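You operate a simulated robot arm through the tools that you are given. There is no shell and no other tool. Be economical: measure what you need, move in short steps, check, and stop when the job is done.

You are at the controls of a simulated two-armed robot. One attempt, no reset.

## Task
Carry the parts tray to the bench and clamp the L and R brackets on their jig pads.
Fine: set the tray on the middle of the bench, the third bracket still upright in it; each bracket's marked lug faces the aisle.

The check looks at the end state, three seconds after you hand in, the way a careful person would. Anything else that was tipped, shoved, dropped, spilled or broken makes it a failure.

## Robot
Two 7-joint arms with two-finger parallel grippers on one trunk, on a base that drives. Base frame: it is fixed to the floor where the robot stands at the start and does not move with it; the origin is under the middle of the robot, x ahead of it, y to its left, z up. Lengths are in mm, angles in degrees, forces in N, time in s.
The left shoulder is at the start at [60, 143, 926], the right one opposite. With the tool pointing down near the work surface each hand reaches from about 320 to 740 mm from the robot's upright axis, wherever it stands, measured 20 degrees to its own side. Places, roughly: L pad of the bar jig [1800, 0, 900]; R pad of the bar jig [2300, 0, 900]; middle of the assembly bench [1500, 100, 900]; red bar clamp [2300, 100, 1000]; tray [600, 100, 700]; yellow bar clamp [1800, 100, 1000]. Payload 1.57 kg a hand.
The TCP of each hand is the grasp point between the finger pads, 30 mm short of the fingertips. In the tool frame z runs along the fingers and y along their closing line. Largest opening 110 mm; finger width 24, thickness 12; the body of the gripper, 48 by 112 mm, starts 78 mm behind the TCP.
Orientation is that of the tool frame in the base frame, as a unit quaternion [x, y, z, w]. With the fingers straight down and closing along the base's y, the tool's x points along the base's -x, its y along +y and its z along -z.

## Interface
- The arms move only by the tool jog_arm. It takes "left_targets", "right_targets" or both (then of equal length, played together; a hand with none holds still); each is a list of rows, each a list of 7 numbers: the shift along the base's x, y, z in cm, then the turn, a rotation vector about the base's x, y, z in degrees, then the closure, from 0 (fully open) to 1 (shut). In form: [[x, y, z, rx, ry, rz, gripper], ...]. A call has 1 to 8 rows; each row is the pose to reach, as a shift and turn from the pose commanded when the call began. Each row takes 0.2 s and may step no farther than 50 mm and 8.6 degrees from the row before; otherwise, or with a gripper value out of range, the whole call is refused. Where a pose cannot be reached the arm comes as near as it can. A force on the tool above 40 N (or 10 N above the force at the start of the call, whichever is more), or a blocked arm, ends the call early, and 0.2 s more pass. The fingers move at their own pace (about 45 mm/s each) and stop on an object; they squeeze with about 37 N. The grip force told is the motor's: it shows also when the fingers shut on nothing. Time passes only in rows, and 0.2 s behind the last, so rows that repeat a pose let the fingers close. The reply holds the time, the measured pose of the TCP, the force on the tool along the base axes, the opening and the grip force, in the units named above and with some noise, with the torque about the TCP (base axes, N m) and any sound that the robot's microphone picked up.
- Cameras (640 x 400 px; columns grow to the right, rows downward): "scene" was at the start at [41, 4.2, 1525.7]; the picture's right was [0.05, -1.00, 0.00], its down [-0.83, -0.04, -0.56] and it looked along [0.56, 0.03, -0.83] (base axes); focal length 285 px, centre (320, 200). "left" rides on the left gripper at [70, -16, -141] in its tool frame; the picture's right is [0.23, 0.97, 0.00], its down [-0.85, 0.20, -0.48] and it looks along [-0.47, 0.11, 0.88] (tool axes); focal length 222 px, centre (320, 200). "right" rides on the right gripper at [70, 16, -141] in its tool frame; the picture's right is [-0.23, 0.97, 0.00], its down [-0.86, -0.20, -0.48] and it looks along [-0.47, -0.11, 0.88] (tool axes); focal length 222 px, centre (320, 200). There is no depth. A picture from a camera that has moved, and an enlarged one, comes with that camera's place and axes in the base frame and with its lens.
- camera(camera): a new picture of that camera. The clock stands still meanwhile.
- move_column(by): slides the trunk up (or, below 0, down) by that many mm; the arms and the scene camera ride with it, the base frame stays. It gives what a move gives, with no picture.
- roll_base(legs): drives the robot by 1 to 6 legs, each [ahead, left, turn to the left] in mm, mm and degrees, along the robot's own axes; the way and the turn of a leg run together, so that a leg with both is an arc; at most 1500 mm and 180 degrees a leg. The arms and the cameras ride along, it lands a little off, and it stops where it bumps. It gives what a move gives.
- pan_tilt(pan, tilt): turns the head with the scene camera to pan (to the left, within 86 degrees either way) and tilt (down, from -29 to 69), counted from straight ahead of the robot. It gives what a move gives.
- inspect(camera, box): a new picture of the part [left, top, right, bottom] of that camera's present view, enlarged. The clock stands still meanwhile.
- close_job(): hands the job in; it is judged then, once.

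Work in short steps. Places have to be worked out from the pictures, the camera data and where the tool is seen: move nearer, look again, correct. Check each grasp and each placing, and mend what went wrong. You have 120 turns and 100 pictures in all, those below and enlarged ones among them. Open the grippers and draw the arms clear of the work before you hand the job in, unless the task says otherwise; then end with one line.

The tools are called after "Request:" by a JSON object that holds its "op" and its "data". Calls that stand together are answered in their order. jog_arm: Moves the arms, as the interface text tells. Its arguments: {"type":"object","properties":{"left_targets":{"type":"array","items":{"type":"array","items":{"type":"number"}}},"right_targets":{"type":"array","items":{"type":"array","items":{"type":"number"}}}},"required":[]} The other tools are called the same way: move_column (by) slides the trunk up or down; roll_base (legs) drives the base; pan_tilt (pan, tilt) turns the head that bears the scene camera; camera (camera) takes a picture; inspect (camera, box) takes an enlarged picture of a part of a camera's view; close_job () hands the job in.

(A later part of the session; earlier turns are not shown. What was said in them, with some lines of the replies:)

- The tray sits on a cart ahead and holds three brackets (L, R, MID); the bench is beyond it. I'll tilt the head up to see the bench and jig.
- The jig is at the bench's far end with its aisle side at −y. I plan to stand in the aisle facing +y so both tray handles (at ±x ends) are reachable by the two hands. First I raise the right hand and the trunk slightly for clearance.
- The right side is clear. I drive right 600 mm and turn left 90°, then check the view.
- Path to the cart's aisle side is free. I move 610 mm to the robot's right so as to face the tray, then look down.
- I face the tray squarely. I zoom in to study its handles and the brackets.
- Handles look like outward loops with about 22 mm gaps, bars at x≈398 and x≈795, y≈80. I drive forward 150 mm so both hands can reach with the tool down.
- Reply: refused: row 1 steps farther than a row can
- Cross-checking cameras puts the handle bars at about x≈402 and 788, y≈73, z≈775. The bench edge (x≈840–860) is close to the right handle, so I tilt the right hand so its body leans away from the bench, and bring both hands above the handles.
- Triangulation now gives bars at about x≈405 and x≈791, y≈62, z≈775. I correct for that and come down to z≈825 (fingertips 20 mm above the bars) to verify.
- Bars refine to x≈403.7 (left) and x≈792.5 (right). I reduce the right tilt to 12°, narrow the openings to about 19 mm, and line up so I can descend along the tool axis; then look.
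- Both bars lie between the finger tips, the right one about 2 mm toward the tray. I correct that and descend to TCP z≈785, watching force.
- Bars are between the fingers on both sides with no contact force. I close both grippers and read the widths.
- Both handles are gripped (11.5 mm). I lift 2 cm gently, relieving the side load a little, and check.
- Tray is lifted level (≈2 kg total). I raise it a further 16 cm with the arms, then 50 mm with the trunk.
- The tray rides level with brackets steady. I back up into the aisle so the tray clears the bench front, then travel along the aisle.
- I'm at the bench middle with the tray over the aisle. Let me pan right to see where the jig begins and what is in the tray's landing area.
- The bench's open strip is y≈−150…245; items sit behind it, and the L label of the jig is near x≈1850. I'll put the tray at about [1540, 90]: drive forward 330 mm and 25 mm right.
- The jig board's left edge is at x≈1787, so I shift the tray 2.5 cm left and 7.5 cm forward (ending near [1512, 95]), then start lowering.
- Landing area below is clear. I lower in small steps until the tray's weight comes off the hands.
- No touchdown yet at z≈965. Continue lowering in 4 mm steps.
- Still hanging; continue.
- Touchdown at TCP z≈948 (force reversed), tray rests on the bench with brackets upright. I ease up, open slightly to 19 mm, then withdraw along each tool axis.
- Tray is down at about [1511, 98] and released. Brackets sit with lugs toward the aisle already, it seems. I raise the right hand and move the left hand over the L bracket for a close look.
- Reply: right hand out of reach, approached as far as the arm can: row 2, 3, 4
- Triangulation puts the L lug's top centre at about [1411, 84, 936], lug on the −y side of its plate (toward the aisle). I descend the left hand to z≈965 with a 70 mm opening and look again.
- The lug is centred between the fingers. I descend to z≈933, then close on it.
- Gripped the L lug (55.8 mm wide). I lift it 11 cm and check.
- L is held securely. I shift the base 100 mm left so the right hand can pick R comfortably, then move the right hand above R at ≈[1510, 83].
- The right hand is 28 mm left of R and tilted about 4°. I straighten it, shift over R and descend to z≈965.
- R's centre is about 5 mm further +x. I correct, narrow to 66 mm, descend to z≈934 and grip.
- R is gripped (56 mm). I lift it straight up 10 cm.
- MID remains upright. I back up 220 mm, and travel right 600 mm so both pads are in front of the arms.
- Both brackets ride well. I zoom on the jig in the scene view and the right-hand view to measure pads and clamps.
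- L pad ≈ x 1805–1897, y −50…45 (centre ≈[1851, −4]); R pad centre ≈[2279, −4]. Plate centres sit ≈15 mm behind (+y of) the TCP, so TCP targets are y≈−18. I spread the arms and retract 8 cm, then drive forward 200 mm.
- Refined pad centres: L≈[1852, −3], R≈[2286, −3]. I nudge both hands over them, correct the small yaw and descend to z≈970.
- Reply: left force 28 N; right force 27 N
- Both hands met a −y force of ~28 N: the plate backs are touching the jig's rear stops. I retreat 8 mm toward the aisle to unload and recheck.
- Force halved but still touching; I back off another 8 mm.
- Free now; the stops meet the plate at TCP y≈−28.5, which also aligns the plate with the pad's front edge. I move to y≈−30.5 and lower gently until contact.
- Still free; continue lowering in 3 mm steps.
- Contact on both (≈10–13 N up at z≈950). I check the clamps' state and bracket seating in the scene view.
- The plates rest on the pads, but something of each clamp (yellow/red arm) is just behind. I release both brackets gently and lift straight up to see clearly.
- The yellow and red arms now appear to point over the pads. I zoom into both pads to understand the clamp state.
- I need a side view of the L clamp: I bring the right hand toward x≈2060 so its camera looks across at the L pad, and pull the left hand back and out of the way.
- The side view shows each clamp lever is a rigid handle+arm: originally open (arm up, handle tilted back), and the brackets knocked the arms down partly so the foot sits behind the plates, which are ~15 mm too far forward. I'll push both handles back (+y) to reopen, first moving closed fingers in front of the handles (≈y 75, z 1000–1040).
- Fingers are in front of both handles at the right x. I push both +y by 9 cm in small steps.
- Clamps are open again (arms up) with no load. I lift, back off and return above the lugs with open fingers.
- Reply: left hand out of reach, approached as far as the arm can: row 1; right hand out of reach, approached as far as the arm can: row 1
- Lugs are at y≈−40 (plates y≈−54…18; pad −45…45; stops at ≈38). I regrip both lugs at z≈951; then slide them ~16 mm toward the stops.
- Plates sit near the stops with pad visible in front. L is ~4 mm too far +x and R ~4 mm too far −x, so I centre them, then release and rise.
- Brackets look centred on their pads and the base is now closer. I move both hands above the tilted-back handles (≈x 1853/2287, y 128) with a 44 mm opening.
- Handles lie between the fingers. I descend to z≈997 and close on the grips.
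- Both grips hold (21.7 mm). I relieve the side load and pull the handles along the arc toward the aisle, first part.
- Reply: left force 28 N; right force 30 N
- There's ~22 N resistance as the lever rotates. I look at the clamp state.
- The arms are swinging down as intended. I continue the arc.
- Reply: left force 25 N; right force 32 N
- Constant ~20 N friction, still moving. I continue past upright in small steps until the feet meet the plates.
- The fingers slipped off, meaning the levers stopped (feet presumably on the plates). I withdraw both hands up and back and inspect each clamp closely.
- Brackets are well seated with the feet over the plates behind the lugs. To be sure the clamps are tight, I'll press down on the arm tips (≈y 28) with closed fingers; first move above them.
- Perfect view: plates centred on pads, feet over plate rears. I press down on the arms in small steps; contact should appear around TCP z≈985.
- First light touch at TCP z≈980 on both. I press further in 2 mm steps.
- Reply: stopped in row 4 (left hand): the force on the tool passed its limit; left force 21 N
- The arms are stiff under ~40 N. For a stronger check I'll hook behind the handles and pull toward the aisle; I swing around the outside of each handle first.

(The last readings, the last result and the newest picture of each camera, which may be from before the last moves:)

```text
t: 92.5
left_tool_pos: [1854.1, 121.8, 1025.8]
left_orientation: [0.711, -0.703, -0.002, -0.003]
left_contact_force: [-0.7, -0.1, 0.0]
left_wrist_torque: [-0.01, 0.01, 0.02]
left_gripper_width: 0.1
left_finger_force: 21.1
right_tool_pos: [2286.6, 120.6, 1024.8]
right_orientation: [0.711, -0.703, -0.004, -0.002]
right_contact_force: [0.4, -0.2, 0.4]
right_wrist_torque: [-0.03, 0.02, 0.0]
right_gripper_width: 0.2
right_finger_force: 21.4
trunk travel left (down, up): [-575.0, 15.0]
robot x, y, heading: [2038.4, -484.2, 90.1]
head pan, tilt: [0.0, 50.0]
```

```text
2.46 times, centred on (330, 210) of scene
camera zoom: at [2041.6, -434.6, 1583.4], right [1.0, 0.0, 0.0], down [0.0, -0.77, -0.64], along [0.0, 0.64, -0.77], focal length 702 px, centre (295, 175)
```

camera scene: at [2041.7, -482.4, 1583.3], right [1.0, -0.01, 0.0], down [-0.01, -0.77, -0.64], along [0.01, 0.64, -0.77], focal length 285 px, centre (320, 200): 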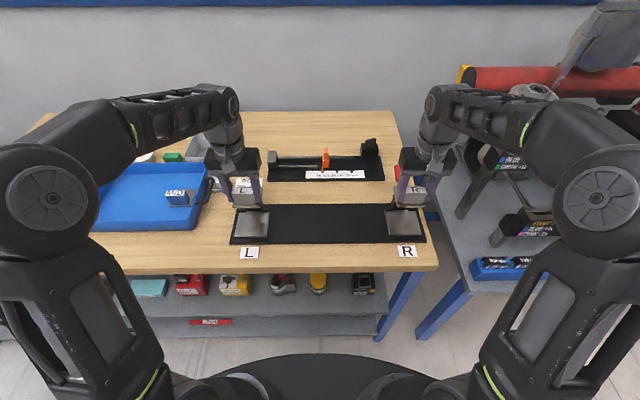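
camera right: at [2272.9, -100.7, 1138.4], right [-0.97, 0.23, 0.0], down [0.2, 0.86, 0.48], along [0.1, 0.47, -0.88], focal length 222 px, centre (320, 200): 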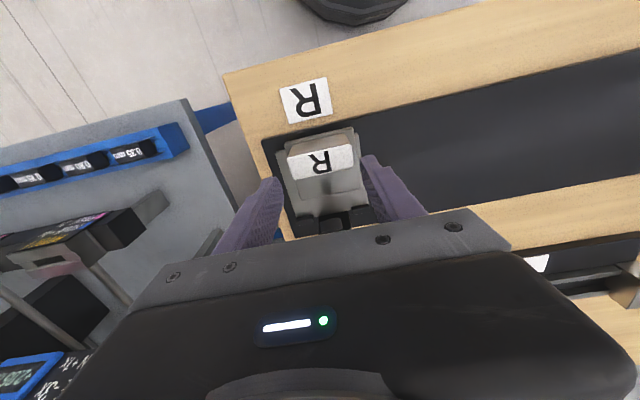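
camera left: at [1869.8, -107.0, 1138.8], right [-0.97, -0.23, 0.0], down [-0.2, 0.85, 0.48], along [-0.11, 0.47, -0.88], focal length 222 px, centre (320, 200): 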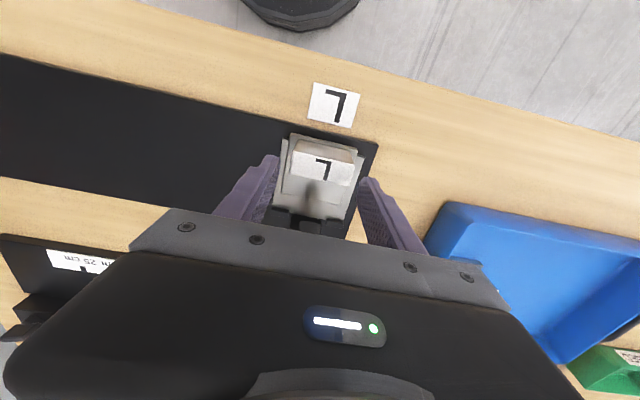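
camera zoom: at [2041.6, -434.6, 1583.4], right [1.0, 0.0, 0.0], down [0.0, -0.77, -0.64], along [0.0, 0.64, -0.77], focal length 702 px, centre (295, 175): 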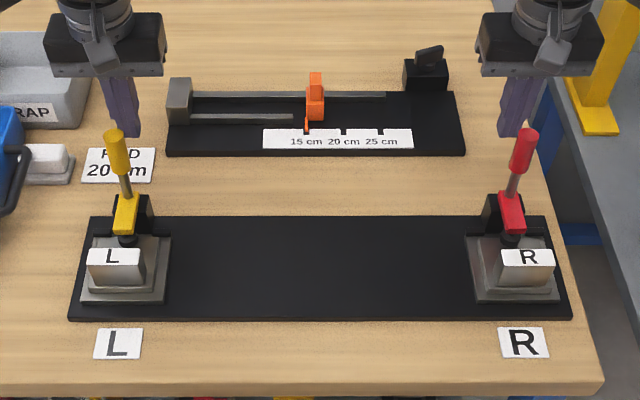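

Fingers are behind the handles. I pull −y in small steps, watching for a firm stop.

Request:
{"op": "jog_arm", "data": {"left_targets": [[0, -1, 0, 0, 0, 0, 1], [0, -1.8, 0, 0, 0, 0, 1], [0, -2.2, 0, 0, 0, 0, 1], [0, -2.6, 0, 0, 0, 0, 1], [0, -3.0, 0, 0, 0, 0, 1], [0, -3.4, 0, 0, 0, 0, 1], [0, -3.8, 0, 0, 0, 0, 1]]}}

Request:
{"op": "jog_arm", "data": {"right_targets": [[0, -1, 0, 0, 0, 0, 1], [0, -1.8, 0, 0, 0, 0, 1], [0, -2.2, 0, 0, 0, 0, 1], [0, -2.6, 0, 0, 0, 0, 1], [0, -3.0, 0, 0, 0, 0, 1], [0, -3.4, 0, 0, 0, 0, 1], [0, -3.8, 0, 0, 0, 0, 1]]}}

```text
t: 93.9
left_tool_pos: [1854.0, 97.9, 1027.0]
left_orientation: [0.71, -0.704, -0.009, -0.011]
left_contact_force: [0.2, 21.6, -9.5]
left_wrist_torque: [-0.25, -0.04, -0.06]
left_gripper_width: 0.1
left_finger_force: 21.1
right_tool_pos: [2286.5, 121.6, 1023.7]
right_orientation: [0.711, -0.704, -0.003, -0.003]
right_contact_force: [0.4, -1.0, 0.8]
right_wrist_torque: [-0.02, 0.0, 0.0]
right_gripper_width: 0.0
right_finger_force: 21.5
trunk travel left (down, up): [-575.0, 15.0]
robot x, y, heading: [2038.5, -479.4, 89.8]
head pan, tilt: [0.0, 50.0]
stopped in row 6 (left hand): the force on the tool passed its limit (the readings are from after the stop); the commanded pose is now the measured one
```

```text
t: 95.3
left_tool_pos: [1854.2, 99.7, 1027.3]
left_orientation: [0.711, -0.703, -0.008, -0.01]
left_contact_force: [0.9, 9.5, -2.6]
left_wrist_torque: [-0.13, 0.01, -0.03]
left_gripper_width: 0.2
left_finger_force: 21.2
right_tool_pos: [2287.3, 98.1, 1025.5]
right_orientation: [0.711, -0.703, -0.01, -0.008]
right_contact_force: [0.8, 19.7, -8.3]
right_wrist_torque: [-0.24, 0.04, 0.08]
right_gripper_width: 0.3
right_finger_force: 21.0
trunk travel left (down, up): [-575.0, 15.0]
robot x, y, heading: [2038.9, -480.3, 90.1]
head pan, tilt: [0.0, 50.0]
stopped in row 7 (right hand): the force on the tool passed its limit (the readings are from after the stop); the commanded pose is now the measured one
```

Both levers hit a firm stop above 40 N, well over the ~20 N friction: the clamps are closed on the plates. I unhook the fingers and withdraw around the outside.

Request:
{"op": "jog_arm", "data": {"left_targets": [[0, 1.5, 0, 0, 0, 0, 1], [-3, 1.5, 0, 0, 0, 0, 1], [-5.5, 0, 1, 0, 0, 0, 1], [-5.5, -4, 3, 0, 0, 0, 1], [-5.5, -8.5, 3, 0, 0, 0, 1], [-5.5, -13, 3, 0, 0, 0, 0.8], [-5.5, -17.5, 3, 0, 0, 0, 0.5]], "right_targets": [[0, 1.5, 0, 0, 0, 0, 1], [3, 1.5, 0, 0, 0, 0, 1], [5.5, 0, 1, 0, 0, 0, 1], [5.5, -4, 3, 0, 0, 0, 1], [5.5, -8.5, 3, 0, 0, 0, 1], [5.5, -13, 3, 0, 0, 0, 0.8], [5.5, -17.5, 3, 0, 0, 0, 0.5]]}}

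Request:
{"op": "roll_base", "data": {"legs": [[-280, 0, 0]]}}

Request:
{"op": "camera", "data": {"camera": "scene"}}

Request:
{"op": "inspect", "data": {"camera": "scene", "box": [220, 100, 440, 220]}}

```text
t: 96.9
left_tool_pos: [1799.7, -85.3, 1061.0]
left_orientation: [0.712, -0.702, -0.011, -0.01]
left_contact_force: [0.6, -0.3, 0.7]
left_wrist_torque: [0.06, 0.01, 0.0]
left_gripper_width: 48.2
left_finger_force: 0.0
right_tool_pos: [2340.7, -83.9, 1057.8]
right_orientation: [0.711, -0.703, -0.01, -0.008]
right_contact_force: [-0.5, -0.2, -0.6]
right_wrist_torque: [0.03, 0.03, 0.04]
right_gripper_width: 48.1
right_finger_force: 0.0
trunk travel left (down, up): [-575.0, 15.0]
robot x, y, heading: [2041.9, -481.0, 89.6]
head pan, tilt: [0.0, 50.0]
```

```text
t: 98.9
left_tool_pos: [1800.4, -365.5, 1061.5]
left_orientation: [0.709, -0.705, -0.009, -0.009]
left_contact_force: [1.0, 0.1, 0.8]
left_wrist_torque: [0.0, -0.03, 0.01]
left_gripper_width: 54.9
left_finger_force: 0.1
right_tool_pos: [2342.8, -370.2, 1058.2]
right_orientation: [0.708, -0.706, -0.01, -0.008]
right_contact_force: [0.4, -0.5, 0.0]
right_wrist_torque: [-0.01, 0.01, 0.03]
right_gripper_width: 55.2
right_finger_force: 0.0
trunk travel left (down, up): [-575.0, 15.0]
robot x, y, heading: [2040.5, -765.7, 89.5]
head pan, tilt: [0.0, 50.0]
```

```text
10 pictures are left
camera scene: at [2040.4, -720.1, 1583.5], right [1.0, -0.01, 0.0], down [-0.01, -0.77, -0.64], along [0.01, 0.64, -0.77], focal length 285 px, centre (320, 200)
```

scene: 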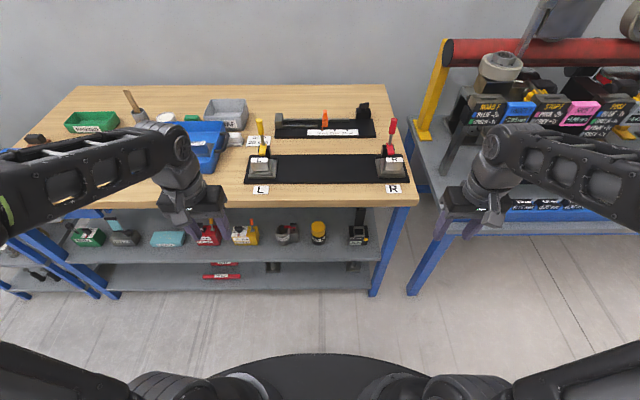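

```text
2.91 times, centred on (330, 160) of scene
camera zoom: at [2040.4, -720.1, 1583.5], right [1.0, -0.01, 0.0], down [-0.01, -0.77, -0.64], along [0.01, 0.64, -0.77], focal length 829 px, centre (291, 316)
```

zoom: 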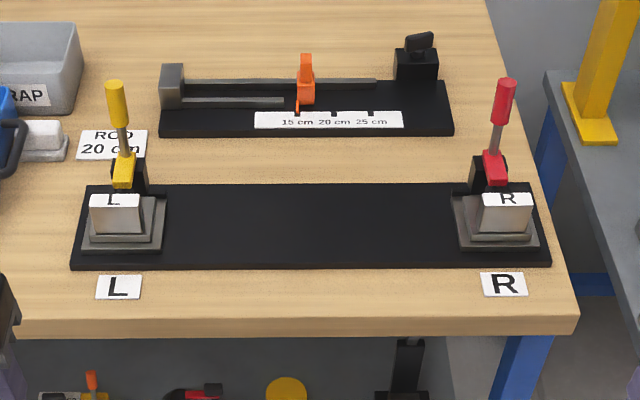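

Both clamps are closed with lugs facing the aisle. I take a last look at the tray by moving 350 mm left along the aisle.

Request:
{"op": "roll_base", "data": {"legs": [[0, 450, 0]]}}

Request:
{"op": "camera", "data": {"camera": "scene"}}

```text
t: 101.6
left_tool_pos: [1351.8, -361.7, 1061.1]
left_orientation: [0.71, -0.704, -0.008, -0.01]
left_contact_force: [0.4, -0.3, 0.4]
left_wrist_torque: [0.0, -0.02, 0.04]
left_gripper_width: 54.9
left_finger_force: 0.0
right_tool_pos: [1893.2, -364.3, 1057.9]
right_orientation: [0.709, -0.705, -0.009, -0.008]
right_contact_force: [0.7, -0.8, -0.7]
right_wrist_torque: [0.0, -0.02, -0.02]
right_gripper_width: 55.3
right_finger_force: 0.1
trunk travel left (down, up): [-575.0, 15.0]
robot x, y, heading: [1594.0, -758.5, 89.9]
head pan, tilt: [0.0, 50.0]
```

```text
8 pictures are left
camera scene: at [1592.4, -715.5, 1583.4], right [1.0, -0.01, 0.0], down [0.0, -0.77, -0.64], along [0.0, 0.64, -0.77], focal length 285 px, centre (320, 200)
```

scene: 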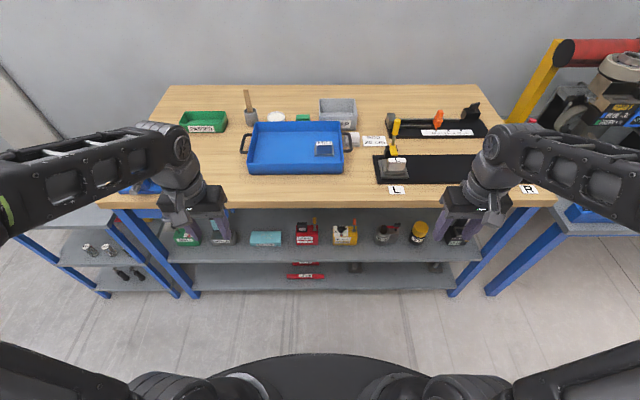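

The tray sits mid-bench with MID upright, and everything else looks untouched. I open the grippers fully and hand in.

Request:
{"op": "jog_arm", "data": {"left_targets": [[0, 0, 0, 0, 0, 0, 0], [0, 0, 0, 0, 0, 0, 0], [0, 0, 0, 0, 0, 0, 0]], "right_targets": [[0, 0, 0, 0, 0, 0, 0], [0, 0, 0, 0, 0, 0, 0], [0, 0, 0, 0, 0, 0, 0]]}}

Request:
{"op": "close_job", "data": {}}

```text
t: 102.4
left_tool_pos: [1354.2, -363.7, 1061.4]
left_orientation: [0.709, -0.705, -0.008, -0.009]
left_contact_force: [0.3, 0.6, 0.9]
left_wrist_torque: [0.03, -0.02, -0.01]
left_gripper_width: 110.0
left_finger_force: 0.1
right_tool_pos: [1894.2, -364.5, 1057.5]
right_orientation: [0.709, -0.705, -0.009, -0.007]
right_contact_force: [0.0, -0.1, 0.0]
right_wrist_torque: [0.01, 0.0, 0.02]
right_gripper_width: 110.1
right_finger_force: 0.1
trunk travel left (down, up): [-575.0, 15.0]
robot x, y, heading: [1594.2, -760.5, 89.7]
head pan, tilt: [0.0, 50.0]
```

```text
The job is handed in.
```

I set the tray down near [1511, 98] on the bench with MID still upright in it, and clamped L and R on their pads with their lugs facing the aisle; while being lowered, the brackets knocked both clamp arms partly shut, so I reopened the clamps, re-seated the brackets and closed them to a firm stop.
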